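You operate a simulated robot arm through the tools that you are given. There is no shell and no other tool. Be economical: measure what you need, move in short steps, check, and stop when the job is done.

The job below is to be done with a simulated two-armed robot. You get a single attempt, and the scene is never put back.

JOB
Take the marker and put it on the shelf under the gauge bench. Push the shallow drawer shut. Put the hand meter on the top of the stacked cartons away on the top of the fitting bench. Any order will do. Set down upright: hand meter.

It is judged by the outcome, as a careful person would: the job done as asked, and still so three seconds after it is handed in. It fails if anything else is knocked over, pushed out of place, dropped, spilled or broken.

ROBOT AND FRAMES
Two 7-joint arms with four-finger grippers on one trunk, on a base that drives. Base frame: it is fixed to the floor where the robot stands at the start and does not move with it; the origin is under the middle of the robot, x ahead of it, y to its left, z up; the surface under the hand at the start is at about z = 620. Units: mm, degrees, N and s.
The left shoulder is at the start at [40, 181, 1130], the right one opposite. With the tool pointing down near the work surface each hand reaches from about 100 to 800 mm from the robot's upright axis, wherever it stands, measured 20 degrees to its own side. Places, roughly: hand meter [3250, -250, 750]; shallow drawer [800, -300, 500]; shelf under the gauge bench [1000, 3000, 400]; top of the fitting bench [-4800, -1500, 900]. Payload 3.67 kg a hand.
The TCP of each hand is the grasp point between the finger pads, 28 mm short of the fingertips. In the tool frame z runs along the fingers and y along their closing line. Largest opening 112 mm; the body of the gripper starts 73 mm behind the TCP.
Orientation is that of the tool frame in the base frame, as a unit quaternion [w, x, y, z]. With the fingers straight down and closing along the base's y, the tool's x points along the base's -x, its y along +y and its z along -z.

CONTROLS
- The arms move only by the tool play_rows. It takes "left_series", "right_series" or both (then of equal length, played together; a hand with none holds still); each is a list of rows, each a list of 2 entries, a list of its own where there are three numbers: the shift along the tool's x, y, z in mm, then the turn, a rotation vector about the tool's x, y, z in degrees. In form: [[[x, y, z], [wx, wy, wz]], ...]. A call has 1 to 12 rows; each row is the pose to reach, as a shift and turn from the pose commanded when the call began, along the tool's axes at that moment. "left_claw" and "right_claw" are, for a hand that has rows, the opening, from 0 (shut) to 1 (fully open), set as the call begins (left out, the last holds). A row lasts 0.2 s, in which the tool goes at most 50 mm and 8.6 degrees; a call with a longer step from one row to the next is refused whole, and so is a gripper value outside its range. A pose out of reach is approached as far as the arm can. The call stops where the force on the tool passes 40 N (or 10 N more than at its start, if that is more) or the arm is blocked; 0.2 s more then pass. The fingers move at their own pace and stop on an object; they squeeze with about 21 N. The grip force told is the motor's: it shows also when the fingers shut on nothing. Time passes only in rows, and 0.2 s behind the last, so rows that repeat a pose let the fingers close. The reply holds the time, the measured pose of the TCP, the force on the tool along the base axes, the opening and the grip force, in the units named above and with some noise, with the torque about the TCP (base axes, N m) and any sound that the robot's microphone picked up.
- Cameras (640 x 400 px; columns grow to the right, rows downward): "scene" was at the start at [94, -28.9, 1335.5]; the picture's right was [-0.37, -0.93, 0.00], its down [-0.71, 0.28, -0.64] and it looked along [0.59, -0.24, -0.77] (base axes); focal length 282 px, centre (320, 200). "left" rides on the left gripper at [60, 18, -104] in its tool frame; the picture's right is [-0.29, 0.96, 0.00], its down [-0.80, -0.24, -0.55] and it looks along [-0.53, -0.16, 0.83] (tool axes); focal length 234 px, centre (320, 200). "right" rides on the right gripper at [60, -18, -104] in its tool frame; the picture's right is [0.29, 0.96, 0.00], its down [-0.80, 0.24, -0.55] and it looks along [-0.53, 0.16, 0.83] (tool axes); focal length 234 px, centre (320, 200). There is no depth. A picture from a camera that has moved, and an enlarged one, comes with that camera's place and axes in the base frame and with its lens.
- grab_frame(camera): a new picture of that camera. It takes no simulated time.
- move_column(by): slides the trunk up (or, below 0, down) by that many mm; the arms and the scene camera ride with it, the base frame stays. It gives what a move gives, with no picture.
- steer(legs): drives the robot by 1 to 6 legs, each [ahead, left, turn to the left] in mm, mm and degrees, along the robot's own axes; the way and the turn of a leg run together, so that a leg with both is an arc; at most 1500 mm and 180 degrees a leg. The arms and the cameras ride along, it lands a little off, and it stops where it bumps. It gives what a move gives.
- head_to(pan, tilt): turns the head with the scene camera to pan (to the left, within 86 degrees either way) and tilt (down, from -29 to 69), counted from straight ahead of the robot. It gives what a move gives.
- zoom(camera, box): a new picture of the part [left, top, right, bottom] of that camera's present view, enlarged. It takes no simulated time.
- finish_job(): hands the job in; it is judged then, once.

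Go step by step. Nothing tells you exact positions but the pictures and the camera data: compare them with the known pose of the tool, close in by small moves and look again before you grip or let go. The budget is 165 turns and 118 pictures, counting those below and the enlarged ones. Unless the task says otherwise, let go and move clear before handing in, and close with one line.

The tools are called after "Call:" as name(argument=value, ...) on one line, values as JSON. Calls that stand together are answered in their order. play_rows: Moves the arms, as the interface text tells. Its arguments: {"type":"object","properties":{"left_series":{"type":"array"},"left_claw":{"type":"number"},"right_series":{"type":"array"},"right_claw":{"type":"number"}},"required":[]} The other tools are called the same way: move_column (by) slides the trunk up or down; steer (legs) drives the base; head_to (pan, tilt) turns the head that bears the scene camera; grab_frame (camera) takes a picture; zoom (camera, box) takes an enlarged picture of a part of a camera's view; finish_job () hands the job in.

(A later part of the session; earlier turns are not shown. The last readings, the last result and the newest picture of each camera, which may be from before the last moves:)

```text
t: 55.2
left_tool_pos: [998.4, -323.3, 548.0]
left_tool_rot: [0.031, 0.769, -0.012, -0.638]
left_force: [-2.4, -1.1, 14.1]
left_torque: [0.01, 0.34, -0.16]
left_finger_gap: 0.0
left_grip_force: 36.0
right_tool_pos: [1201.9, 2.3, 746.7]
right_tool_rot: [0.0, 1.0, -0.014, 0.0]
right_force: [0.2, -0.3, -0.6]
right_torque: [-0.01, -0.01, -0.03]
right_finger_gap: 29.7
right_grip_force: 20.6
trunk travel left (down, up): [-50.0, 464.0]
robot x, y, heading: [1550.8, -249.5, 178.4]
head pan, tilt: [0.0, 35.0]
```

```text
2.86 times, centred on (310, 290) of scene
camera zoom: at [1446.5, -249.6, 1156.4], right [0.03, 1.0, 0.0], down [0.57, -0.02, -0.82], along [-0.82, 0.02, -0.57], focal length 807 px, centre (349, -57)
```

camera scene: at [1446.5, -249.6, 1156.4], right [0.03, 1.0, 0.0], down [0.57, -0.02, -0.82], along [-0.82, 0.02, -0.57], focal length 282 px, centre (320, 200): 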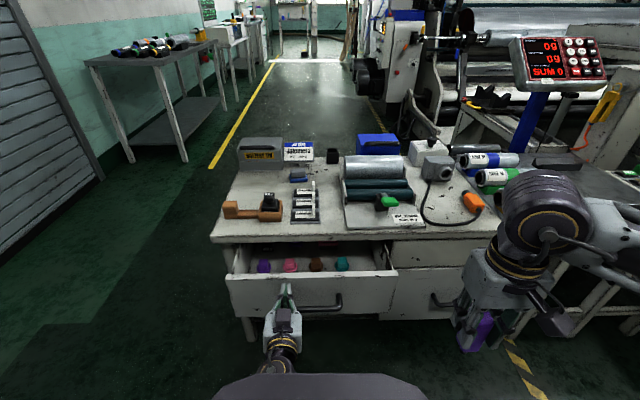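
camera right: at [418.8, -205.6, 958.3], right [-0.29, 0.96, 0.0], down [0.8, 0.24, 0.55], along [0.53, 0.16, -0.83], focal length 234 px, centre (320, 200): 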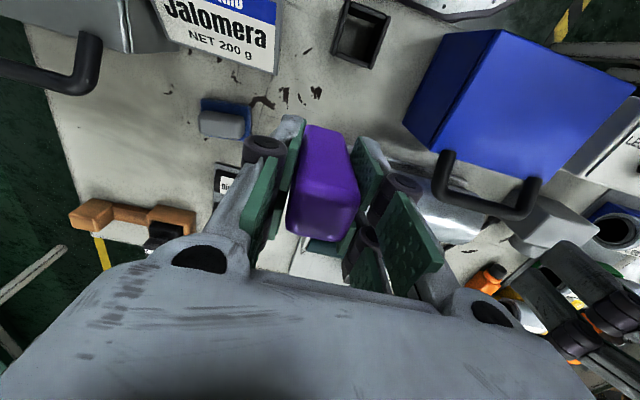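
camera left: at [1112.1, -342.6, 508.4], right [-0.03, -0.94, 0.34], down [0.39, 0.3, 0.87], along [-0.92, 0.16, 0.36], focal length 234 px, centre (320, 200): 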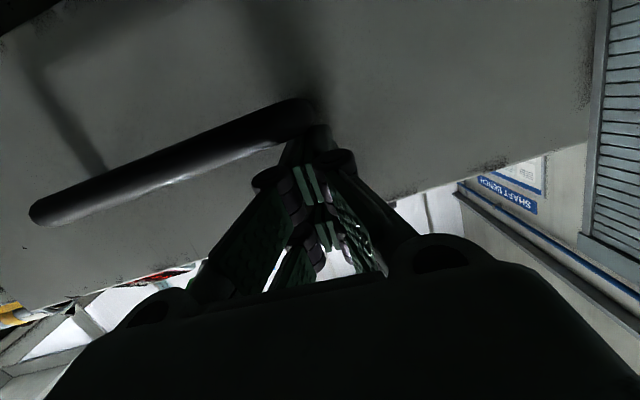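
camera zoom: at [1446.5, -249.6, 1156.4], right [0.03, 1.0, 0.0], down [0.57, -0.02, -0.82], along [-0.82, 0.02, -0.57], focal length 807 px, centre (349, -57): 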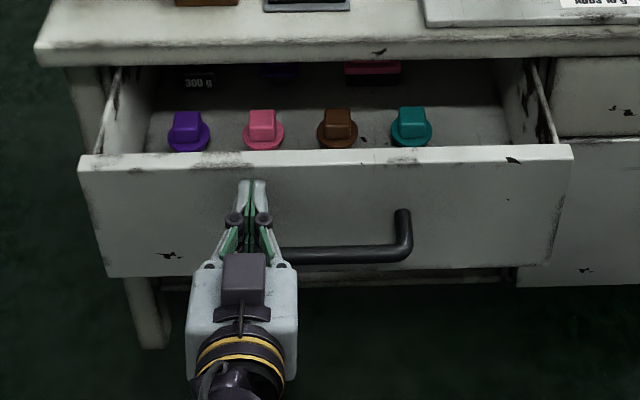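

The fingers are resting on the left post of the handle. I'll back off, raise the trunk slightly so the fist clears it, and push again.

Call:
steer(legs=[[-50, 0, 0]])

Call:
move_column(by=18)

Call:
steer(legs=[[70, 0, 1]])

Call:
zoom(camera="scene", box=[200, 220, 420, 360])

```text
t: 56.2
left_tool_pos: [1049.6, -327.0, 547.2]
left_tool_rot: [0.032, 0.769, -0.011, -0.638]
left_force: [1.9, -1.7, 11.5]
left_torque: [0.0, 0.16, 0.02]
left_finger_gap: 0.1
left_grip_force: 35.8
right_tool_pos: [1253.1, 1.4, 747.0]
right_tool_rot: [-0.001, 1.0, -0.015, 0.0]
right_force: [0.5, -0.4, -0.2]
right_torque: [-0.01, -0.03, -0.01]
right_finger_gap: 29.2
right_grip_force: 20.8
trunk travel left (down, up): [-50.0, 464.0]
robot x, y, heading: [1603.2, -254.8, 178.3]
head pan, tilt: [0.0, 35.0]
```

```text
t: 56.8
left_tool_pos: [1049.6, -327.0, 561.0]
left_tool_rot: [0.034, 0.771, -0.014, -0.636]
left_force: [0.2, 0.7, 0.9]
left_torque: [0.02, 0.04, 0.03]
left_finger_gap: 0.1
left_grip_force: 35.8
right_tool_pos: [1252.5, 1.7, 764.0]
right_tool_rot: [0.0, 1.0, -0.015, -0.001]
right_force: [-1.1, -0.3, -0.8]
right_torque: [0.0, -0.02, -0.02]
right_finger_gap: 29.5
right_grip_force: 20.7
trunk travel left (down, up): [-68.0, 446.0]
robot x, y, heading: [1601.4, -254.8, 178.1]
head pan, tilt: [0.0, 35.0]
```

```text
t: 57.8
left_tool_pos: [976.7, -336.3, 562.1]
left_tool_rot: [0.039, 0.771, -0.006, -0.636]
left_force: [-0.3, -0.8, 0.5]
left_torque: [0.0, 0.0, -0.01]
left_finger_gap: 0.0
left_grip_force: 35.5
right_tool_pos: [1176.2, -3.3, 764.9]
right_tool_rot: [0.0, 1.0, -0.006, 0.001]
right_force: [-0.2, -0.2, -0.3]
right_torque: [0.0, -0.03, -0.03]
right_finger_gap: 29.5
right_grip_force: 21.1
trunk travel left (down, up): [-68.0, 446.0]
robot x, y, heading: [1529.8, -251.3, 179.4]
head pan, tilt: [0.0, 35.0]
```

```text
2.86 times, centred on (310, 290) of scene
camera zoom: at [1424.3, -252.2, 1174.1], right [0.01, 1.0, 0.0], down [0.57, -0.01, -0.82], along [-0.82, 0.01, -0.57], focal length 807 px, centre (349, -57)
```

zoom: 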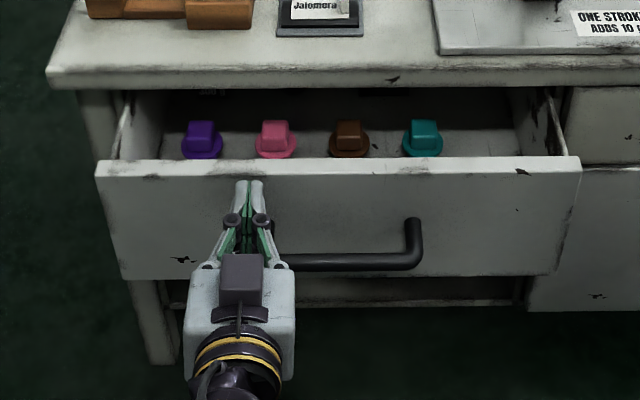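

Now there's no contact force and the fist is clear of the handle. I'll continue forward.

Call:
steer(legs=[[80, 0, 0]])

Call:
zoom(camera="scene", box=[200, 220, 420, 360])

```text
t: 58.9
left_tool_pos: [899.9, -334.2, 561.9]
left_tool_rot: [0.039, 0.771, -0.007, -0.636]
left_force: [-1.2, 0.8, -0.9]
left_torque: [-0.02, 0.03, -0.01]
left_finger_gap: 0.0
left_grip_force: 35.7
right_tool_pos: [1098.4, -1.5, 763.7]
right_tool_rot: [0.0, 1.0, -0.006, 0.001]
right_force: [-0.4, -0.2, -0.6]
right_torque: [-0.02, -0.01, 0.0]
right_finger_gap: 29.1
right_grip_force: 21.4
trunk travel left (down, up): [-68.0, 446.0]
robot x, y, heading: [1454.9, -247.4, 179.5]
head pan, tilt: [0.0, 35.0]
```

```text
2.86 times, centred on (310, 290) of scene
camera zoom: at [1346.0, -251.0, 1174.1], right [0.01, 1.0, 0.0], down [0.57, -0.01, -0.82], along [-0.82, 0.01, -0.57], focal length 807 px, centre (349, -57)
```

zoom: 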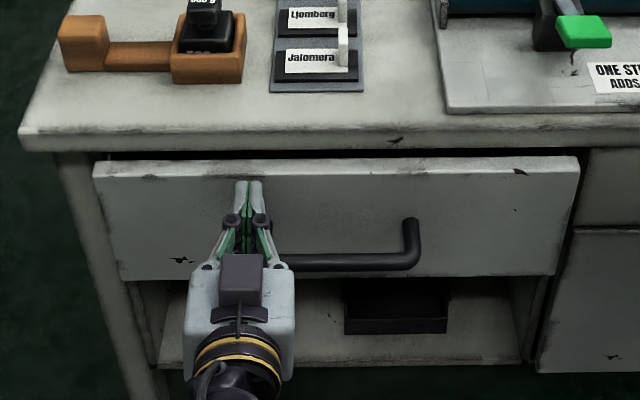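

The drawer is sliding in smoothly. I'll keep going in smaller steps.

Call:
steer(legs=[[60, 0, 0]])

Call:
zoom(camera="scene", box=[200, 220, 420, 360])

```text
t: 59.8
left_tool_pos: [874.1, -335.1, 560.6]
left_tool_rot: [0.04, 0.769, -0.012, -0.638]
left_force: [28.5, 1.6, 14.5]
left_torque: [0.08, 0.99, -0.23]
left_finger_gap: 0.3
left_grip_force: 35.7
right_tool_pos: [1067.8, -2.1, 766.5]
right_tool_rot: [0.0, 1.0, -0.006, 0.0]
right_force: [0.3, -0.4, -1.0]
right_torque: [0.02, 0.0, 0.01]
right_finger_gap: 29.2
right_grip_force: 21.1
trunk travel left (down, up): [-68.0, 446.0]
robot x, y, heading: [1418.7, -250.9, 179.4]
head pan, tilt: [0.0, 35.0]
stopped in leg 1: the force on the tool passed its limit at 1224 N (the readings are from after the stop); the commanded pose is now the measured one
```

```text
2.86 times, centred on (310, 290) of scene
camera zoom: at [1318.6, -250.7, 1174.6], right [0.01, 1.0, 0.0], down [0.57, -0.01, -0.82], along [-0.82, 0.01, -0.57], focal length 807 px, centre (349, -57)
```

zoom: 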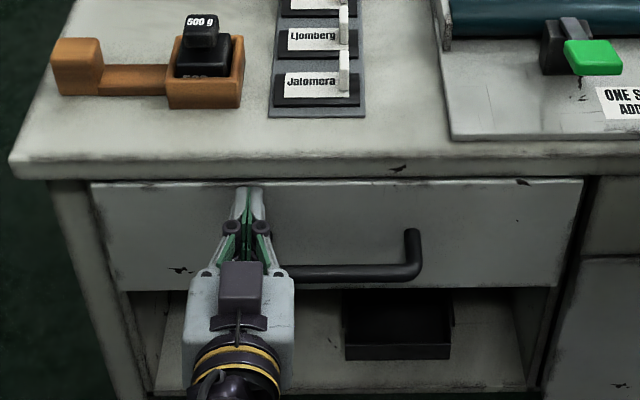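

It hit a hard stop and the panel looks flush. I'll back off and check whether it's fully shut.

Call:
steer(legs=[[-200, 0, 0]])

Call:
grab_frame(camera="scene")

Call:
zoom(camera="scene", box=[200, 170, 500, 360])

```text
t: 61.4
left_tool_pos: [1070.6, -339.4, 560.7]
left_tool_rot: [0.041, 0.771, -0.008, -0.636]
left_force: [-0.1, -0.2, 0.7]
left_torque: [0.01, -0.01, -0.01]
left_finger_gap: 0.0
left_grip_force: 36.1
right_tool_pos: [1263.2, -5.4, 764.6]
right_tool_rot: [-0.001, 1.0, -0.005, -0.001]
right_force: [0.4, 0.0, 0.0]
right_torque: [0.0, 0.0, 0.01]
right_finger_gap: 29.4
right_grip_force: 21.4
trunk travel left (down, up): [-68.0, 446.0]
robot x, y, heading: [1620.1, -257.2, 179.7]
head pan, tilt: [0.0, 35.0]
```

```text
78 pictures are left
camera scene: at [1513.8, -253.1, 1174.5], right [0.01, 1.0, 0.0], down [0.57, 0.0, -0.82], along [-0.82, 0.01, -0.57], focal length 282 px, centre (320, 200)
```

scene: 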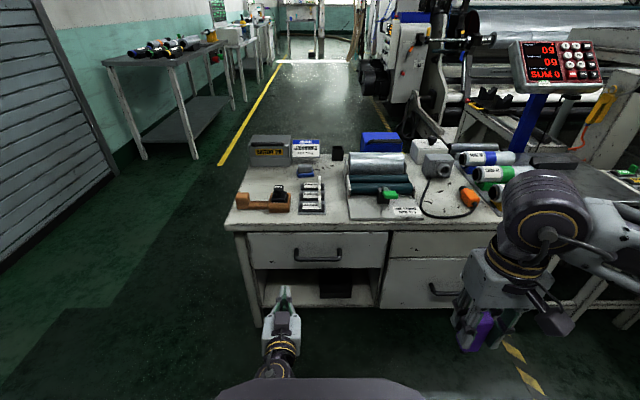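

```text
2.11 times, centred on (350, 265) of scene
camera zoom: at [1513.8, -253.1, 1174.5], right [0.01, 1.0, 0.0], down [0.57, 0.0, -0.82], along [-0.82, 0.01, -0.57], focal length 594 px, centre (257, 63)
```

zoom: 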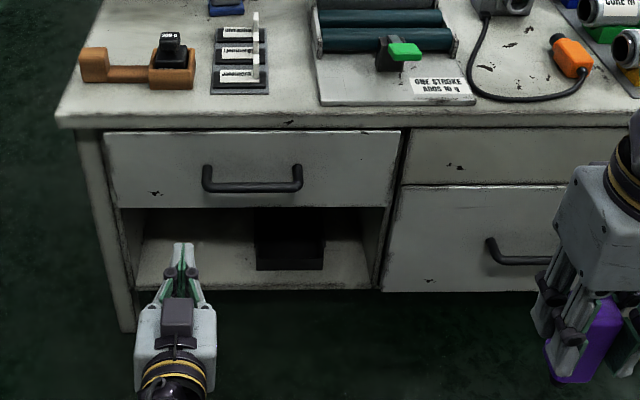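

The drawer is shut and flush. Now I'll tuck the left arm, raise the trunk and look toward the gauge bench, which is to my right.

Call:
play_rows(left_series=[[[-20, 0, -10], [0, 8, 0]], [[-40, 0, -20], [0, 16, 0]], [[-60, 0, -30], [0, 24, 0]], [[-80, 5, -40], [0, 32, 0]], [[-100, 10, -50], [0, 40, 0]], [[-120, 15, -60], [0, 48, 0]], [[-140, 20, -70], [0, 56, 0]], [[-160, 25, -80], [0, 64, 0]], [[-180, 30, -90], [0, 72, 0]], [[-200, 35, -100], [0, 78, 0]]])

Call:
move_column(by=182)

Call:
head_to(pan=-75, tilt=20)

Call:
grab_frame(camera="scene")

```text
t: 62.1
left_tool_pos: [1082.4, -373.1, 497.5]
left_tool_rot: [0.115, 0.884, -0.025, -0.453]
left_force: [1.3, 0.0, 0.1]
left_torque: [0.01, -0.02, 0.0]
left_finger_gap: 0.2
left_grip_force: 35.3
right_tool_pos: [1261.9, -5.3, 764.6]
right_tool_rot: [-0.001, 1.0, -0.003, 0.001]
right_force: [0.1, 0.2, -1.3]
right_torque: [0.01, 0.0, -0.01]
right_finger_gap: 29.3
right_grip_force: 20.8
trunk travel left (down, up): [-68.0, 446.0]
robot x, y, heading: [1616.6, -251.6, 179.5]
head pan, tilt: [0.0, 35.0]
stopped in row 3 (left hand): the arm was blocked; the commanded pose is now the measured one
```

```text
t: 64.1
left_tool_pos: [1083.2, -373.0, 678.5]
left_tool_rot: [0.114, 0.884, -0.026, -0.452]
left_force: [-0.2, 0.1, -0.7]
left_torque: [0.0, -0.01, -0.02]
left_finger_gap: 0.0
left_grip_force: 35.8
right_tool_pos: [1261.9, -5.4, 947.1]
right_tool_rot: [-0.001, 1.0, -0.004, 0.002]
right_force: [0.5, 0.0, -1.0]
right_torque: [-0.03, 0.0, 0.0]
right_finger_gap: 29.4
right_grip_force: 20.7
trunk travel left (down, up): [-250.0, 264.0]
robot x, y, heading: [1620.8, -252.4, 179.4]
head pan, tilt: [0.0, 35.0]
```

```text
t: 65.6
left_tool_pos: [1082.8, -373.2, 679.0]
left_tool_rot: [0.115, 0.884, -0.026, -0.453]
left_force: [-0.9, -0.1, 1.0]
left_torque: [0.01, 0.01, 0.01]
left_finger_gap: 0.1
left_grip_force: 36.1
right_tool_pos: [1261.7, -5.9, 946.4]
right_tool_rot: [0.0, 1.0, -0.004, 0.001]
right_force: [0.8, 0.4, -0.5]
right_torque: [0.02, 0.01, -0.04]
right_finger_gap: 29.8
right_grip_force: 20.8
trunk travel left (down, up): [-250.0, 264.0]
robot x, y, heading: [1616.6, -252.4, 179.8]
head pan, tilt: [-75.0, 20.0]
```

```text
76 pictures are left
camera scene: at [1577.2, -163.6, 1381.4], right [0.97, 0.25, 0.0], down [0.09, -0.33, -0.94], along [-0.24, 0.91, -0.34], focal length 282 px, centre (320, 200)
```

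scene: 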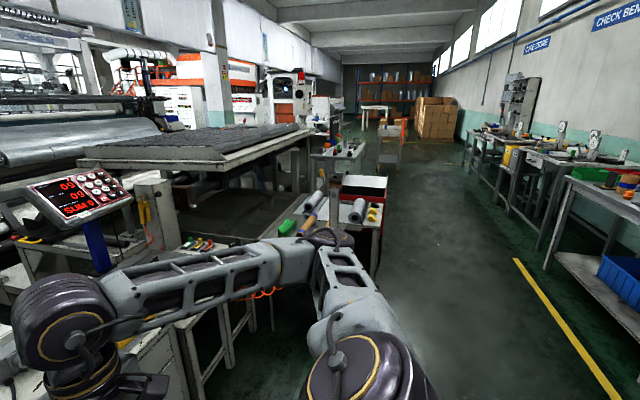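

The gauge bench is the table up the aisle near (950, 3130), with a shelf below. The left arm stopped partway through its tuck, so I'll pull it back and up first.

Call:
play_rows(left_series=[[[-12, 9, -40], [0, 0, 0]], [[-24, 18, -80], [0, 0, 0]], [[-36, 27, -120], [0, 0, 0]], [[-48, 36, -155], [0, 0, 0]], [[-60, 45, -195], [0, 0, 0]], [[-72, 54, -235], [0, 0, 0]], [[-85, 64, -275], [0, 0, 0]], [[-97, 73, -313], [0, 0, 0]]])

Call:
play_rows(left_series=[[[0, 0, 0], [0, 8, 0]], [[0, 0, 0], [0, 16, 0]], [[0, 0, 0], [0, 24, 0]], [[0, 0, 0], [0, 32, 0]], [[0, 0, 0], [0, 40, 0]], [[0, 0, 0], [0, 48, 0]]])

```text
t: 67.2
left_tool_pos: [1208.2, -411.7, 857.5]
left_tool_rot: [0.215, 0.882, 0.002, -0.418]
left_force: [0.4, -0.2, -0.3]
left_torque: [-0.04, -0.03, -0.02]
left_finger_gap: 0.2
left_grip_force: 36.0
left hand out of reach, approached as far as the arm can: row 6, 7, 8
right_tool_pos: [1262.4, -5.0, 948.0]
right_tool_rot: [0.0, 1.0, -0.004, 0.003]
right_force: [-1.0, 0.6, -1.6]
right_torque: [0.01, 0.02, 0.0]
right_finger_gap: 29.6
right_grip_force: 21.2
trunk travel left (down, up): [-250.0, 264.0]
robot x, y, heading: [1619.1, -254.0, 179.8]
head pan, tilt: [-75.0, 20.0]
stopped in row 8 (left hand): the arm was blocked; the commanded pose is now the measured one
```

```text
t: 67.8
left_tool_pos: [1219.0, -443.1, 833.4]
left_tool_rot: [0.291, 0.905, -0.032, -0.307]
left_force: [0.5, 0.0, -0.2]
left_torque: [-0.04, -0.01, 0.01]
left_finger_gap: 0.0
left_grip_force: 35.7
right_tool_pos: [1262.9, -4.8, 947.3]
right_tool_rot: [-0.001, 1.0, -0.005, 0.002]
right_force: [0.5, 0.4, -0.1]
right_torque: [0.01, 0.01, -0.01]
right_finger_gap: 29.2
right_grip_force: 20.8
trunk travel left (down, up): [-250.0, 264.0]
robot x, y, heading: [1617.2, -253.0, 179.9]
head pan, tilt: [-75.0, 20.0]
stopped in row 2 (left hand): the arm was blocked; the commanded pose is now the measured one
```

The left wrist has drifted skew. I'll rotate it directly back to the straight-down pose.

Call:
play_rows(left_series=[[[0, 0, 0], [5, 5.2, -0.5]], [[0, 0, 0], [10, 10.4, -1]], [[0, 0, 0], [15, 15.6, -1.6]], [[0, 0, 0], [20, 20.8, -2.2]], [[0, 0, 0], [25, 26, -2.7]], [[0, 0, 0], [30, 31.5, -3.2]], [[0, 0, 0], [34.6, 36.5, -3.8]]])

Call:
head_to(pan=10, tilt=45)

Call:
grab_frame(camera="scene")

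```text
t: 68.6
left_tool_pos: [1227.4, -479.7, 817.6]
left_tool_rot: [0.275, 0.938, -0.064, -0.201]
left_force: [-0.2, -0.2, 0.0]
left_torque: [-0.04, -0.01, -0.02]
left_finger_gap: 0.0
left_grip_force: 36.0
right_tool_pos: [1262.6, -4.6, 947.2]
right_tool_rot: [-0.001, 1.0, -0.005, 0.002]
right_force: [-0.1, 0.2, 0.0]
right_torque: [0.06, 0.03, 0.0]
right_finger_gap: 29.6
right_grip_force: 21.5
trunk travel left (down, up): [-250.0, 264.0]
robot x, y, heading: [1619.9, -254.5, 179.4]
head pan, tilt: [-75.0, 20.0]
stopped in row 3 (left hand): the arm was blocked; the commanded pose is now the measured one
```

```text
t: 70.2
left_tool_pos: [1227.1, -479.4, 819.6]
left_tool_rot: [0.275, 0.938, -0.064, -0.201]
left_force: [0.0, -0.2, -0.1]
left_torque: [-0.05, 0.05, 0.0]
left_finger_gap: 0.0
left_grip_force: 35.7
right_tool_pos: [1262.4, -4.7, 947.2]
right_tool_rot: [0.001, 1.0, -0.005, 0.001]
right_force: [-0.4, -0.7, -0.8]
right_torque: [0.02, -0.02, 0.01]
right_finger_gap: 29.5
right_grip_force: 20.9
trunk travel left (down, up): [-250.0, 264.0]
robot x, y, heading: [1616.9, -255.1, 179.5]
head pan, tilt: [10.0, 45.0]
```

```text
75 pictures are left
camera scene: at [1520.6, -267.1, 1342.8], right [-0.17, 0.99, 0.0], down [0.7, 0.12, -0.71], along [-0.7, -0.12, -0.71], focal length 282 px, centre (320, 200)
```

scene: 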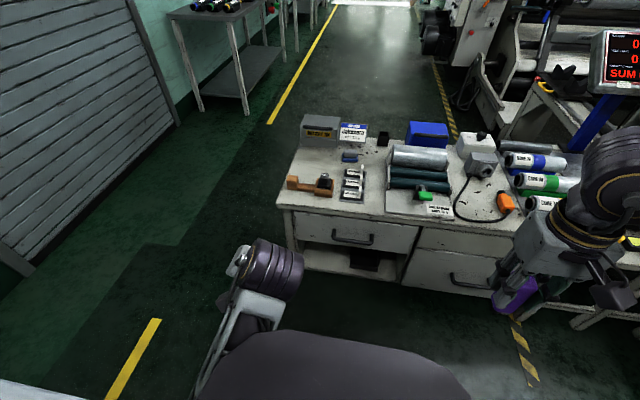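

I'll give the left arm more room, forward and up, while untwisting it.

Call:
play_rows(left_series=[[[-32, 14, 3], [0, 0, 0]], [[-64, 28, 6], [0, 0, 0]], [[-96, 42, 9], [0, 0, 0]], [[-128, 56, 12], [0, 0, 0]], [[-157, 70, 16], [0, 0, 0]], [[-157, 70, 16], [5.4, 4, -1.3]], [[-157, 70, 16], [10.8, 8, -2.5]], [[-157, 70, 16], [16, 12, -3.7]], [[-157, 70, 16], [21.5, 16, -5]], [[-157, 70, 16], [27, 20, -6.2]], [[-157, 70, 16], [32.2, 23.5, -7.5]]])

```text
t: 71.7
left_tool_pos: [1080.2, -570.0, 893.1]
left_tool_rot: [0.284, 0.949, -0.039, -0.131]
left_force: [-0.1, 0.0, 0.3]
left_torque: [-0.02, -0.02, -0.02]
left_finger_gap: 0.1
left_grip_force: 36.1
right_tool_pos: [1261.8, -5.6, 945.6]
right_tool_rot: [0.0, 1.0, -0.005, 0.002]
right_force: [-0.3, 0.3, -0.1]
right_torque: [-0.02, 0.02, 0.0]
right_finger_gap: 29.1
right_grip_force: 20.8
trunk travel left (down, up): [-250.0, 264.0]
robot x, y, heading: [1618.3, -254.1, 179.5]
head pan, tilt: [10.0, 45.0]
stopped in row 7 (left hand): the arm was blocked; the commanded pose is now the measured one
```

Only the roll remains off now. I'll extend the arm further forward and inward while unrolling.

Call:
play_rows(left_series=[[[-40, -11, 4], [0, 0, 0]], [[-80, -22, 8], [0, 0, 0]], [[-120, -33, 11], [0, 0, 0]], [[-152, -42, 14], [0, 0, 0]], [[-152, -42, 14], [6.6, 3, -0.9]], [[-152, -42, 14], [13.2, 6, -1.8]], [[-152, -42, 14], [20, 9, -2.8]], [[-152, -42, 14], [26.6, 12.2, -3.7]], [[-152, -42, 14], [33.2, 15.3, -4.6]]])

Call:
head_to(pan=25, tilt=35)

Call:
grab_frame(camera="scene")

```text
t: 73.7
left_tool_pos: [928.3, -518.9, 893.9]
left_tool_rot: [-0.003, 1.0, 0.001, 0.0]
left_force: [0.2, 0.2, 1.2]
left_torque: [0.02, -0.02, 0.02]
left_finger_gap: 0.0
left_grip_force: 35.8
right_tool_pos: [1263.1, -5.9, 948.7]
right_tool_rot: [-0.001, 1.0, -0.005, 0.002]
right_force: [-0.4, 1.8, -1.1]
right_torque: [0.04, -0.03, 0.01]
right_finger_gap: 29.4
right_grip_force: 21.2
trunk travel left (down, up): [-250.0, 264.0]
robot x, y, heading: [1617.9, -252.3, 179.4]
head pan, tilt: [10.0, 45.0]
```

```text
t: 74.5
left_tool_pos: [928.9, -520.6, 894.0]
left_tool_rot: [-0.002, 1.0, 0.002, -0.001]
left_force: [-0.1, -0.6, -0.2]
left_torque: [0.0, 0.0, 0.0]
left_finger_gap: 0.0
left_grip_force: 35.7
right_tool_pos: [1262.3, -5.9, 947.2]
right_tool_rot: [0.0, 1.0, -0.005, 0.002]
right_force: [-0.4, 0.1, -0.3]
right_torque: [-0.01, -0.01, 0.02]
right_finger_gap: 29.5
right_grip_force: 20.6
trunk travel left (down, up): [-250.0, 264.0]
robot x, y, heading: [1617.6, -254.0, 179.7]
head pan, tilt: [25.0, 35.0]
```

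```text
74 pictures are left
camera scene: at [1520.6, -290.2, 1357.5], right [-0.42, 0.91, 0.0], down [0.52, 0.24, -0.82], along [-0.74, -0.34, -0.57], focal length 282 px, centre (320, 200)
```

scene: 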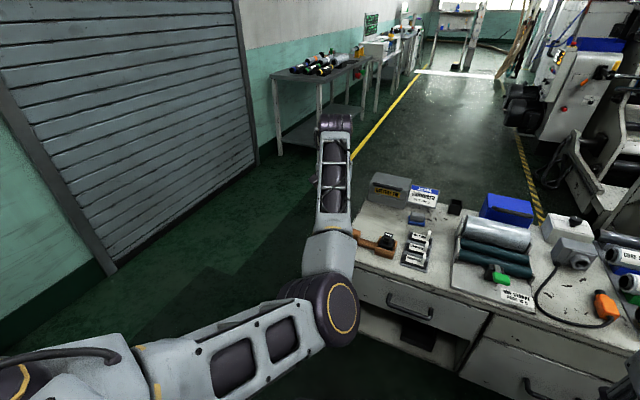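

The left hand points straight down again. I'll pull it back to its tuck position and then drive up the aisle.

Call:
play_rows(left_series=[[[40, -16, -7], [0, 0, 0]], [[80, -32, -14], [0, 0, 0]], [[120, -48, -21], [0, 0, 0]], [[160, -64, -28], [0, 0, 0]], [[200, -80, -35], [0, 0, 0]], [[240, -96, -42], [0, 0, 0]], [[280, -112, -50], [0, 0, 0]], [[316, -128, -56], [0, 0, 0]]])

Call:
steer(legs=[[-450, 0, 0], [0, 0, -90]])

Call:
head_to(pan=15, tilt=20)

Call:
grab_frame(camera="scene")

```text
t: 76.0
left_tool_pos: [1018.4, -505.6, 872.4]
left_tool_rot: [0.073, 0.988, 0.037, -0.13]
left_force: [-0.6, -0.6, -0.5]
left_torque: [-0.04, 0.0, 0.03]
left_finger_gap: 0.0
left_grip_force: 35.8
left hand out of reach, approached as far as the arm can: row 1, 2, 3, 4, 5, 6, 7
right_tool_pos: [1263.5, -5.8, 948.5]
right_tool_rot: [0.0, 1.0, -0.004, 0.001]
right_force: [0.2, -0.3, -0.8]
right_torque: [-0.01, 0.01, 0.0]
right_finger_gap: 29.4
right_grip_force: 20.8
trunk travel left (down, up): [-250.0, 264.0]
robot x, y, heading: [1622.4, -253.1, 179.5]
head pan, tilt: [25.0, 35.0]
stopped in row 7 (left hand): the arm was blocked; the commanded pose is now the measured one
```

```text
t: 83.0
left_tool_pos: [1811.2, 347.3, 871.1]
left_tool_rot: [-0.04, 0.72, -0.678, -0.143]
left_force: [-0.2, -0.1, 0.7]
left_torque: [-0.01, -0.03, -0.01]
left_finger_gap: 0.0
left_grip_force: 35.5
right_tool_pos: [2308.9, 96.4, 947.1]
right_tool_rot: [0.0, -0.701, 0.713, -0.001]
right_force: [0.3, 0.4, -0.5]
right_torque: [-0.02, 0.02, -0.02]
right_finger_gap: 29.7
right_grip_force: 20.5
trunk travel left (down, up): [-250.0, 264.0]
robot x, y, heading: [2057.7, -251.8, 89.1]
head pan, tilt: [25.0, 35.0]
```

```text
t: 83.8
left_tool_pos: [1809.9, 347.1, 870.4]
left_tool_rot: [-0.039, 0.721, -0.677, -0.143]
left_force: [-0.4, -0.7, 0.1]
left_torque: [-0.06, 0.01, -0.01]
left_finger_gap: 0.0
left_grip_force: 36.3
right_tool_pos: [2309.9, 96.9, 946.8]
right_tool_rot: [-0.001, -0.7, 0.715, -0.001]
right_force: [0.3, 0.1, 0.4]
right_torque: [0.03, 0.01, 0.0]
right_finger_gap: 29.4
right_grip_force: 20.8
trunk travel left (down, up): [-250.0, 264.0]
robot x, y, heading: [2059.8, -254.5, 88.9]
head pan, tilt: [15.0, 20.0]
```

```text
73 pictures are left
camera scene: at [2037.1, -146.0, 1381.4], right [0.97, 0.24, 0.0], down [0.08, -0.33, -0.94], along [-0.23, 0.91, -0.34], focal length 282 px, centre (320, 200)
```

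scene: 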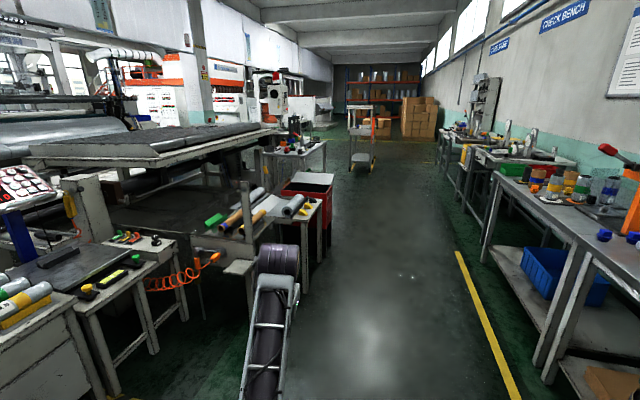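

The aisle is clear between x ≈ 1500 and 2740. I'll drive up it to about y 2500 and look at the gauge bench from the side.

Call:
steer(legs=[[1400, 0, 0], [1350, 0, 0]])

Call:
head_to(pan=65, tilt=30)

Call:
grab_frame(camera="scene")

```text
t: 97.5
left_tool_pos: [1869.0, 3095.6, 870.6]
left_tool_rot: [-0.041, 0.714, -0.685, -0.141]
left_force: [0.0, 0.4, 0.7]
left_torque: [0.02, -0.02, -0.01]
left_finger_gap: 0.0
left_grip_force: 35.8
right_tool_pos: [2361.2, 2835.9, 947.4]
right_tool_rot: [-0.001, -0.694, 0.72, -0.001]
right_force: [-0.4, 0.6, 0.4]
right_torque: [-0.03, 0.0, -0.02]
right_finger_gap: 29.4
right_grip_force: 20.4
trunk travel left (down, up): [-250.0, 264.0]
robot x, y, heading: [2099.5, 2485.8, 87.9]
head pan, tilt: [15.0, 20.0]
```

```text
t: 98.7
left_tool_pos: [1869.0, 3094.3, 870.4]
left_tool_rot: [-0.041, 0.714, -0.684, -0.142]
left_force: [-0.2, 0.0, 0.0]
left_torque: [-0.04, -0.01, 0.01]
left_finger_gap: 0.0
left_grip_force: 35.8
right_tool_pos: [2361.9, 2836.1, 947.6]
right_tool_rot: [-0.001, -0.694, 0.72, -0.002]
right_force: [0.2, -1.1, -0.5]
right_torque: [0.02, -0.01, 0.0]
right_finger_gap: 29.3
right_grip_force: 21.7
trunk travel left (down, up): [-250.0, 264.0]
robot x, y, heading: [2104.5, 2488.7, 88.0]
head pan, tilt: [65.0, 30.0]
```

```text
72 pictures are left
camera scene: at [2026.0, 2548.2, 1365.4], right [0.46, 0.89, 0.0], down [0.44, -0.23, -0.87], along [-0.77, 0.39, -0.5], focal length 282 px, centre (320, 200)
```

scene: 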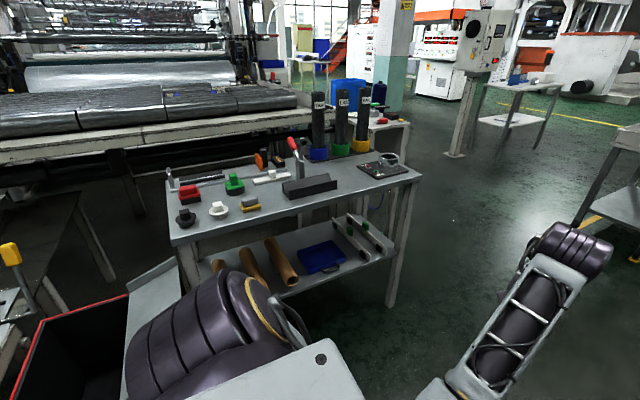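

The gauge bench spans x 650–1216, y 2465–3440, with its top at z 837. Its shelf holds rolls, a blue tray and some level-like pieces. I'll turn to face it and line up with the shelf.

Call:
steer(legs=[[0, 0, 92], [0, 520, 0]])

Call:
head_to(pan=0, tilt=35)

Call:
grab_frame(camera="scene")

```text
t: 106.0
left_tool_pos: [1512.5, 1714.1, 870.6]
left_tool_rot: [0.074, 0.988, 0.044, -0.128]
left_force: [-0.7, 0.9, -0.5]
left_torque: [0.01, -0.01, 0.02]
left_finger_gap: 0.0
left_grip_force: 35.9
right_tool_pos: [1746.9, 2219.7, 947.1]
right_tool_rot: [0.001, 1.0, 0.005, 0.001]
right_force: [0.3, 0.2, -0.2]
right_torque: [0.0, 0.01, -0.01]
right_finger_gap: 29.5
right_grip_force: 21.6
trunk travel left (down, up): [-250.0, 264.0]
robot x, y, heading: [2104.8, 1976.7, -179.2]
head pan, tilt: [65.0, 30.0]
```

```text
t: 107.4
left_tool_pos: [1511.4, 1715.1, 870.2]
left_tool_rot: [0.074, 0.988, 0.043, -0.128]
left_force: [1.0, 0.5, -0.1]
left_torque: [-0.03, -0.01, -0.01]
left_finger_gap: 0.2
left_grip_force: 35.3
right_tool_pos: [1747.8, 2219.6, 946.5]
right_tool_rot: [-0.001, 1.0, 0.004, 0.001]
right_force: [0.2, 0.5, 0.4]
right_torque: [-0.02, -0.04, -0.04]
right_finger_gap: 29.5
right_grip_force: 21.0
trunk travel left (down, up): [-250.0, 264.0]
robot x, y, heading: [2107.4, 1978.2, -179.4]
head pan, tilt: [0.0, 35.0]
```

```text
71 pictures are left
camera scene: at [2001.8, 1975.8, 1357.6], right [-0.01, 1.0, 0.0], down [0.57, 0.01, -0.82], along [-0.82, -0.01, -0.57], focal length 282 px, centre (320, 200)
```

scene: 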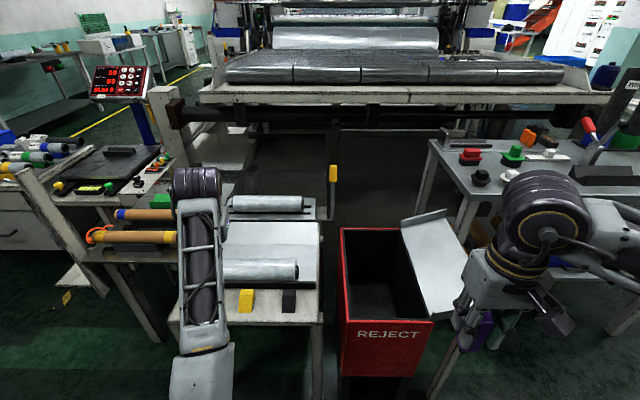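

I strafed the wrong way, but hit nothing. I'll shift right to face the gauge bench and draw the left arm back in.

Call:
steer(legs=[[0, -1020, 0]])

Call:
play_rows(left_series=[[[0, 0, 40], [0, 0, 0]], [[0, 0, 80], [0, 0, 0]], [[0, 0, 120], [0, 0, 0]], [[30, 0, 150], [0, 0, 0]], [[60, 0, 170], [0, 0, 0]], [[90, 0, 190], [0, 0, 0]], [[120, 0, 190], [0, 0, 0]], [[150, 0, 190], [0, 0, 0]]])

Call:
grab_frame(camera="scene")

```text
t: 112.9
left_tool_pos: [1503.0, 2750.0, 869.9]
left_tool_rot: [0.074, 0.988, 0.039, -0.127]
left_force: [0.6, 0.5, -0.7]
left_torque: [-0.02, 0.02, -0.02]
left_finger_gap: 0.2
left_grip_force: 35.6
right_tool_pos: [1743.2, 3252.0, 947.2]
right_tool_rot: [0.0, 1.0, -0.001, 0.002]
right_force: [0.2, -0.4, -0.1]
right_torque: [0.03, 0.01, 0.03]
right_finger_gap: 29.6
right_grip_force: 20.7
trunk travel left (down, up): [-250.0, 264.0]
robot x, y, heading: [2103.7, 3007.3, -179.9]
head pan, tilt: [0.0, 35.0]
```

```text
t: 114.2
left_tool_pos: [1447.7, 2732.3, 803.8]
left_tool_rot: [0.061, 0.971, 0.048, -0.228]
left_force: [-0.1, -0.4, 0.7]
left_torque: [0.0, -0.08, 0.0]
left_finger_gap: 0.2
left_grip_force: 35.6
right_tool_pos: [1743.6, 3251.7, 946.1]
right_tool_rot: [0.001, 1.0, 0.0, 0.002]
right_force: [0.1, -0.2, -0.4]
right_torque: [0.02, 0.02, 0.03]
right_finger_gap: 29.3
right_grip_force: 21.0
trunk travel left (down, up): [-250.0, 264.0]
robot x, y, heading: [2102.6, 3004.4, -179.7]
head pan, tilt: [0.0, 35.0]
stopped in row 6 (left hand): the arm was blocked; the commanded pose is now the measured one
```

```text
70 pictures are left
camera scene: at [1996.0, 3005.7, 1356.4], right [0.0, 1.0, 0.0], down [0.57, 0.0, -0.82], along [-0.82, 0.0, -0.57], focal length 282 px, centre (320, 200)
```

scene: 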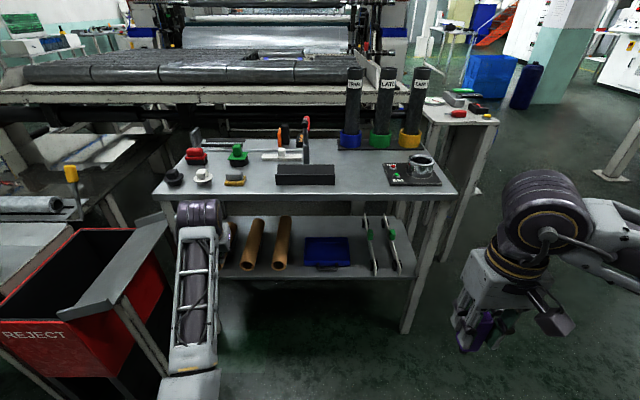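

I can see the whole shelf now. I'll zoom in to find a free spot for the marker.

Call:
zoom(camera="scene", box=[200, 190, 440, 340])

```text
2.67 times, centred on (320, 265) of scene
camera zoom: at [1996.0, 3005.7, 1356.4], right [0.0, 1.0, 0.0], down [0.57, 0.0, -0.82], along [-0.82, 0.0, -0.57], focal length 753 px, centre (320, 27)
```

zoom: 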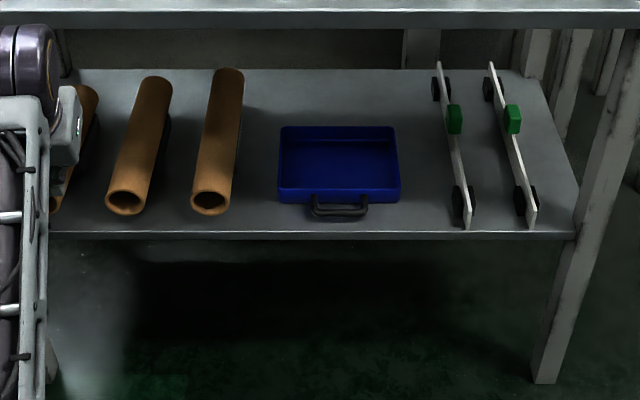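

There's a free lane on the shelf between the blue tray and the level pieces, around y 3183 and 76 mm wide, that suits the marker lying down. To reach in horizontally with the hand camera on top, I'll first roll the right hand 180°.

Call:
play_rows(right_series=[[[-30, 0, 0], [0, 0, 8]], [[-60, 0, 0], [0, 0, 16]], [[-90, 0, 0], [0, 0, 24]], [[-120, 0, 0], [0, 0, 32]], [[-150, 0, 0], [0, 0, 40]], [[-170, 0, 0], [0, 0, 48]], [[-190, 0, 0], [0, 0, 56]], [[-200, 0, 0], [0, 0, 64]], [[-200, 0, 0], [0, 0, 72]], [[-200, 0, 0], [0, 0, 80]], [[-200, 0, 0], [0, 0, 88]]])

```text
t: 116.6
left_tool_pos: [1447.5, 2733.3, 804.4]
left_tool_rot: [0.062, 0.971, 0.046, -0.228]
left_force: [-1.2, -0.4, 0.2]
left_torque: [-0.03, 0.01, 0.0]
left_finger_gap: 0.0
left_grip_force: 36.2
right_tool_pos: [1544.0, 3250.4, 947.8]
right_tool_rot: [-0.001, 0.718, -0.696, 0.002]
right_force: [-0.5, -1.1, 0.2]
right_torque: [0.02, -0.01, 0.03]
right_finger_gap: 29.6
right_grip_force: 21.1
trunk travel left (down, up): [-250.0, 264.0]
robot x, y, heading: [2100.3, 3009.1, -180.1]
head pan, tilt: [0.0, 35.0]
```

The roll works so far, so I'll continue to 180°.

Call:
play_rows(right_series=[[[0, 0, 0], [0, 0, 8]], [[0, 0, 0], [0, 0, 16]], [[0, 0, 0], [0, 0, 24]], [[0, 0, 0], [0, 0, 32]], [[0, 0, 0], [0, 0, 40]], [[0, 0, 0], [0, 0, 48]], [[0, 0, 0], [0, 0, 56]], [[0, 0, 0], [0, 0, 64]], [[0, 0, 0], [0, 0, 72]], [[0, 0, 0], [0, 0, 80]], [[0, 0, 0], [0, 0, 88]], [[0, 0, 0], [0, 0, 92]]])

```text
t: 119.2
left_tool_pos: [1447.5, 2733.3, 804.4]
left_tool_rot: [0.061, 0.971, 0.047, -0.227]
left_force: [-0.9, -0.1, 0.3]
left_torque: [-0.01, -0.01, -0.02]
left_finger_gap: 0.1
left_grip_force: 35.9
right_tool_pos: [1545.0, 3253.2, 947.5]
right_tool_rot: [0.002, 0.001, 1.0, 0.0]
right_force: [0.1, -0.2, -0.9]
right_torque: [0.0, 0.03, 0.0]
right_finger_gap: 29.4
right_grip_force: 20.6
trunk travel left (down, up): [-250.0, 264.0]
robot x, y, heading: [2105.7, 3010.9, -179.8]
head pan, tilt: [0.0, 35.0]
```

The right hand is rolled with its camera now on the far side. Next I'll lift the left hand well above bench height, out of the way, while pitching the right hand to near horizontal.

Call:
play_rows(left_series=[[[-18, 4, -36], [0, 0, 0]], [[-36, 8, -72], [0, 0, 0]], [[-54, 12, -108], [0, 0, 0]], [[-72, 16, -144], [0, 0, 0]], [[-90, 20, -178], [0, 0, 0]]])

Call:
play_rows(right_series=[[[0, 0, 15], [0, 8, 0]], [[0, 0, 30], [0, 16, 0]], [[0, 0, 45], [0, 24, 0]], [[0, 0, 60], [0, 32, 0]], [[0, 0, 75], [0, 40, 0]], [[0, 0, 90], [0, 48, 0]], [[0, 0, 105], [0, 56, 0]], [[0, 0, 120], [0, 64, 0]], [[0, 0, 135], [0, 72, 0]], [[0, 0, 150], [0, 78, 0]]])

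Call:
grab_frame(camera="scene")

```text
t: 120.4
left_tool_pos: [1449.4, 2734.6, 996.9]
left_tool_rot: [0.063, 0.972, 0.046, -0.22]
left_force: [0.3, 0.3, 0.5]
left_torque: [-0.04, -0.02, 0.01]
left_finger_gap: 0.0
left_grip_force: 35.8
right_tool_pos: [1544.9, 3253.3, 946.3]
right_tool_rot: [0.002, 0.001, 1.0, -0.001]
right_force: [0.2, 0.5, -0.2]
right_torque: [-0.03, 0.02, 0.02]
right_finger_gap: 29.5
right_grip_force: 20.6
trunk travel left (down, up): [-250.0, 264.0]
robot x, y, heading: [2106.5, 3006.4, -180.1]
head pan, tilt: [0.0, 35.0]
```

```text
t: 122.6
left_tool_pos: [1448.2, 2732.3, 995.0]
left_tool_rot: [0.062, 0.972, 0.045, -0.221]
left_force: [-0.7, -0.6, -0.3]
left_torque: [-0.03, 0.01, 0.01]
left_finger_gap: 0.2
left_grip_force: 35.4
right_tool_pos: [1544.2, 3252.6, 851.2]
right_tool_rot: [-0.437, 0.001, 0.899, 0.0]
right_force: [0.1, -0.4, -0.4]
right_torque: [0.0, 0.0, 0.04]
right_finger_gap: 29.3
right_grip_force: 21.3
right hand out of reach, approached as far as the arm can: row 7, 8, 9, 10
trunk travel left (down, up): [-250.0, 264.0]
robot x, y, heading: [2102.6, 3008.6, -180.2]
head pan, tilt: [0.0, 35.0]
```

```text
68 pictures are left
camera scene: at [1996.1, 3005.7, 1357.6], right [0.0, 1.0, 0.0], down [0.57, 0.0, -0.82], along [-0.82, 0.0, -0.57], focal length 282 px, centre (320, 200)
```

scene: 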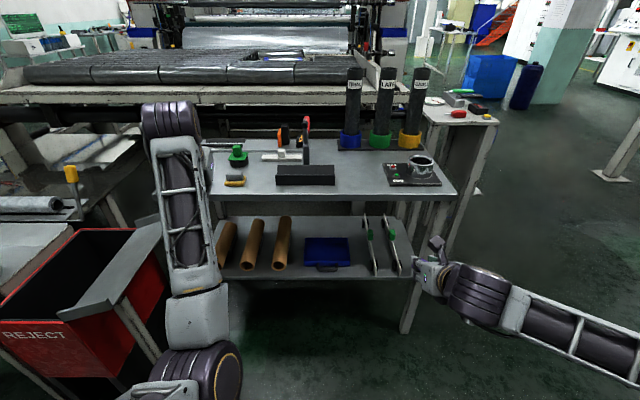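

The right wrist's pitch is limited with the arm this high, so I'll lower the trunk to let the forearm lie flatter. The left hand stays clear in front of the bench.

Call:
move_column(by=-245)

Call:
play_rows(right_series=[[[0, 0, 0], [0, 0, 0]], [[0, 0, 0], [0, 0, 0]]])

Call:
grab_frame(camera="scene")

```text
t: 125.1
left_tool_pos: [1448.0, 2731.6, 751.3]
left_tool_rot: [0.061, 0.972, 0.045, -0.22]
left_force: [0.0, -0.1, -0.4]
left_torque: [0.05, 0.03, 0.01]
left_finger_gap: 0.0
left_grip_force: 35.5
right_tool_pos: [1544.3, 3252.8, 606.5]
right_tool_rot: [-0.436, 0.001, 0.9, 0.001]
right_force: [0.5, -0.1, -0.1]
right_torque: [-0.06, -0.02, 0.02]
right_finger_gap: 29.4
right_grip_force: 20.8
trunk travel left (down, up): [-5.0, 509.0]
robot x, y, heading: [2097.2, 3007.2, -179.8]
head pan, tilt: [0.0, 35.0]
```

```text
t: 125.7
left_tool_pos: [1448.9, 2732.1, 751.2]
left_tool_rot: [0.062, 0.972, 0.046, -0.221]
left_force: [0.8, -0.2, 0.4]
left_torque: [-0.03, -0.02, 0.0]
left_finger_gap: 0.0
left_grip_force: 35.4
right_tool_pos: [1543.3, 3252.0, 605.9]
right_tool_rot: [-0.436, 0.001, 0.9, 0.0]
right_force: [-0.2, -0.2, -0.8]
right_torque: [0.01, 0.03, -0.03]
right_finger_gap: 29.3
right_grip_force: 21.1
trunk travel left (down, up): [-5.0, 509.0]
robot x, y, heading: [2100.7, 3006.5, -180.0]
head pan, tilt: [0.0, 35.0]
```

```text
67 pictures are left
camera scene: at [1996.2, 3005.8, 1112.9], right [0.0, 1.0, 0.0], down [0.57, 0.0, -0.82], along [-0.82, 0.0, -0.57], focal length 282 px, centre (320, 200)
```

scene: 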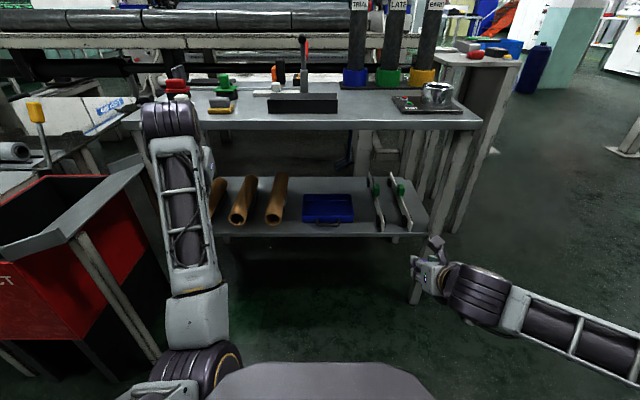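

I'll extend the right hand forward to just before the shelf, aligned with y ≈ 3183.

Call:
play_rows(right_series=[[[26, -12, 33], [0, 0, 0]], [[52, -24, 66], [0, 0, 0]], [[78, -36, 99], [0, 0, 0]], [[104, -48, 132], [0, 0, 0]], [[130, -60, 165], [0, 0, 0]], [[155, -69, 197], [0, 0, 0]]])

Call:
play_rows(right_series=[[[0, 0, 0], [0, 5, 0]], [[0, 0, 0], [0, 10, 0]], [[0, 0, 0], [0, 15, 0]], [[0, 0, 0], [0, 20, 0]]])

```text
t: 127.1
left_tool_pos: [1448.3, 2731.2, 750.6]
left_tool_rot: [0.062, 0.972, 0.046, -0.221]
left_force: [0.3, -0.1, -0.6]
left_torque: [0.0, -0.01, 0.0]
left_finger_gap: 0.0
left_grip_force: 35.4
right_tool_pos: [1293.9, 3183.9, 604.4]
right_tool_rot: [-0.437, 0.0, 0.9, 0.0]
right_force: [-0.2, -0.1, -0.4]
right_torque: [0.02, 0.02, 0.0]
right_finger_gap: 29.5
right_grip_force: 21.0
trunk travel left (down, up): [-5.0, 509.0]
robot x, y, heading: [2101.7, 3006.6, -180.1]
head pan, tilt: [0.0, 35.0]
```

```text
t: 128.1
left_tool_pos: [1449.0, 2731.6, 751.8]
left_tool_rot: [0.062, 0.972, 0.046, -0.221]
left_force: [0.9, -0.7, -0.1]
left_torque: [-0.01, 0.0, -0.05]
left_finger_gap: 0.1
left_grip_force: 35.3
right_tool_pos: [1295.0, 3185.4, 606.7]
right_tool_rot: [-0.514, 0.0, 0.858, 0.001]
right_force: [-0.1, 0.2, 0.0]
right_torque: [0.03, -0.02, -0.02]
right_finger_gap: 29.4
right_grip_force: 20.5
right hand out of reach, approached as far as the arm can: row 3, 4
trunk travel left (down, up): [-5.0, 509.0]
robot x, y, heading: [2103.3, 3008.6, -180.2]
head pan, tilt: [0.0, 35.0]
```

Pitch is now 62° from vertical, and that's enough: I can let the tip touch and pivot the marker down flat. I'll drive forward a little, then check alignment.

Call:
steer(legs=[[140, 0, 0]])

Call:
play_rows(right_series=[[[0, 0, 20], [0, 0, 0]], [[-10, 0, 35], [0, 0, 0]], [[-30, 0, 45], [0, 0, 0]], [[-50, 0, 55], [0, 0, 0]]])

Call:
grab_frame(camera="right")

Call:
grab_frame(camera="scene")

```text
t: 129.4
left_tool_pos: [1305.8, 2733.2, 749.5]
left_tool_rot: [0.062, 0.972, 0.044, -0.22]
left_force: [-0.3, 0.8, -0.7]
left_torque: [0.0, 0.01, 0.03]
left_finger_gap: 0.0
left_grip_force: 35.3
right_tool_pos: [1152.8, 3184.5, 604.7]
right_tool_rot: [-0.512, 0.001, 0.859, 0.001]
right_force: [-0.8, -0.8, -0.6]
right_torque: [0.0, -0.01, -0.01]
right_finger_gap: 29.5
right_grip_force: 20.9
trunk travel left (down, up): [-5.0, 509.0]
robot x, y, heading: [1964.5, 3004.1, 180.1]
head pan, tilt: [0.0, 35.0]
```

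```text
t: 130.4
left_tool_pos: [1305.4, 2733.0, 749.2]
left_tool_rot: [0.062, 0.972, 0.046, -0.22]
left_force: [-0.4, -0.1, -0.4]
left_torque: [0.03, -0.02, 0.0]
left_finger_gap: 0.0
left_grip_force: 35.7
right_tool_pos: [1127.6, 3187.4, 532.9]
right_tool_rot: [-0.513, 0.002, 0.858, 0.001]
right_force: [1.7, 3.2, -4.9]
right_torque: [-0.15, 0.34, 0.26]
right_finger_gap: 29.3
right_grip_force: 21.4
trunk travel left (down, up): [-5.0, 509.0]
robot x, y, heading: [1962.7, 3007.5, 180.0]
head pan, tilt: [0.0, 35.0]
```

```text
66 pictures are left
camera right: at [1191.1, 3169.6, 634.7], right [-0.13, 0.96, 0.25], down [0.87, 0.23, -0.44], along [-0.48, 0.16, -0.86], focal length 234 px, centre (320, 200)
```

right: 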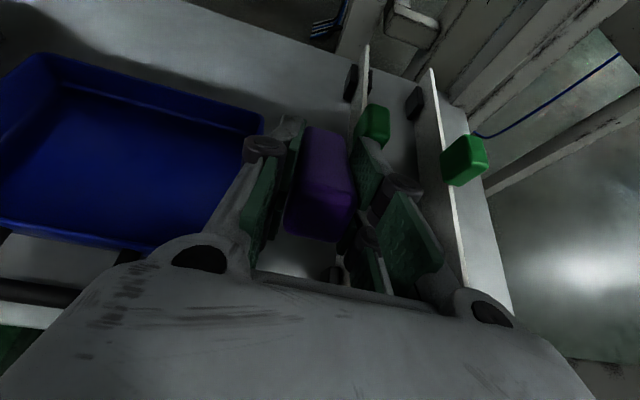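

```text
65 pictures are left
camera scene: at [1854.7, 3005.2, 1112.7], right [0.0, 1.0, 0.0], down [0.57, 0.0, -0.82], along [-0.82, 0.0, -0.57], focal length 282 px, centre (320, 200)
```

scene: 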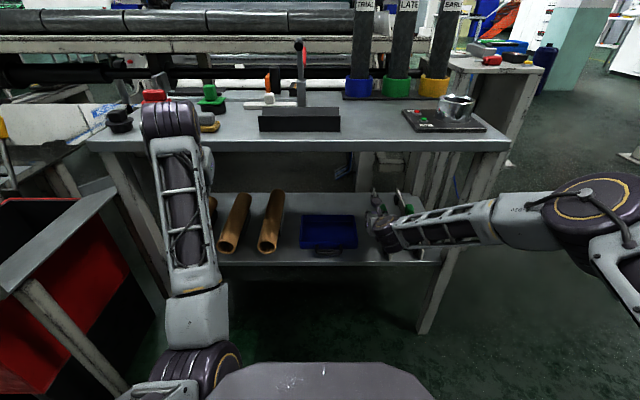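

There's a small unexpected side force. I'll look closer at the clearance between the fingers and the level pieces before going lower.

Call:
zoom(camera="scene", box=[290, 170, 450, 270])

Call:
zoom(camera="right", box=[200, 40, 520, 300])

Call:
play_rows(right_series=[[[0, 0, 0], [0, 0, 0]], [[0, 0, 0], [0, 0, 0]]])

```text
4.00 times, centred on (370, 220) of scene
camera zoom: at [1854.7, 3005.2, 1112.7], right [0.0, 1.0, 0.0], down [0.57, 0.0, -0.82], along [-0.82, 0.0, -0.57], focal length 1129 px, centre (120, 120)
```

zoom: 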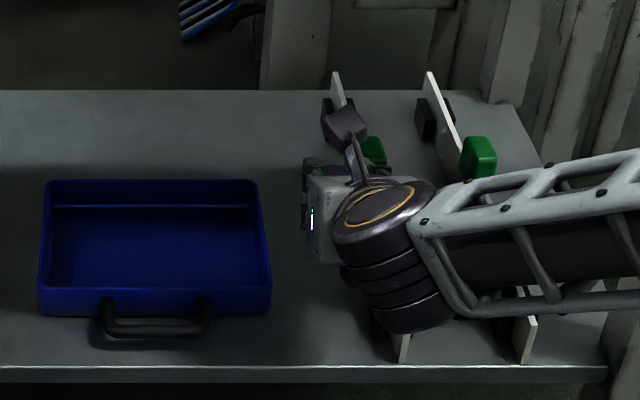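

```text
1.54 times, centred on (360, 170) of right
camera zoom: at [1191.1, 3169.6, 634.7], right [-0.13, 0.96, 0.25], down [0.87, 0.23, -0.44], along [-0.48, 0.16, -0.86], focal length 360 px, centre (258, 246)
```

zoom: 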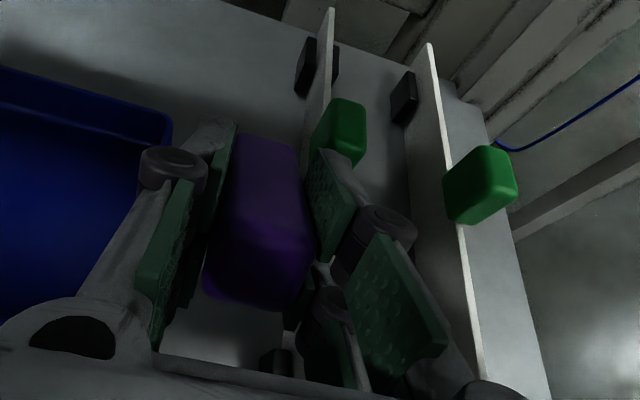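

```text
t: 131.1
left_tool_pos: [1306.0, 2732.7, 751.1]
left_tool_rot: [0.062, 0.972, 0.045, -0.222]
left_force: [0.3, -0.5, 0.2]
left_torque: [-0.01, -0.02, -0.01]
left_finger_gap: 0.0
left_grip_force: 35.4
right_tool_pos: [1126.6, 3184.9, 534.7]
right_tool_rot: [-0.513, 0.001, 0.858, 0.001]
right_force: [0.6, 0.8, -1.0]
right_torque: [-0.02, -0.01, 0.02]
right_finger_gap: 29.5
right_grip_force: 21.5
trunk travel left (down, up): [-5.0, 509.0]
robot x, y, heading: [1964.2, 3009.4, 179.8]
head pan, tilt: [0.0, 35.0]
```

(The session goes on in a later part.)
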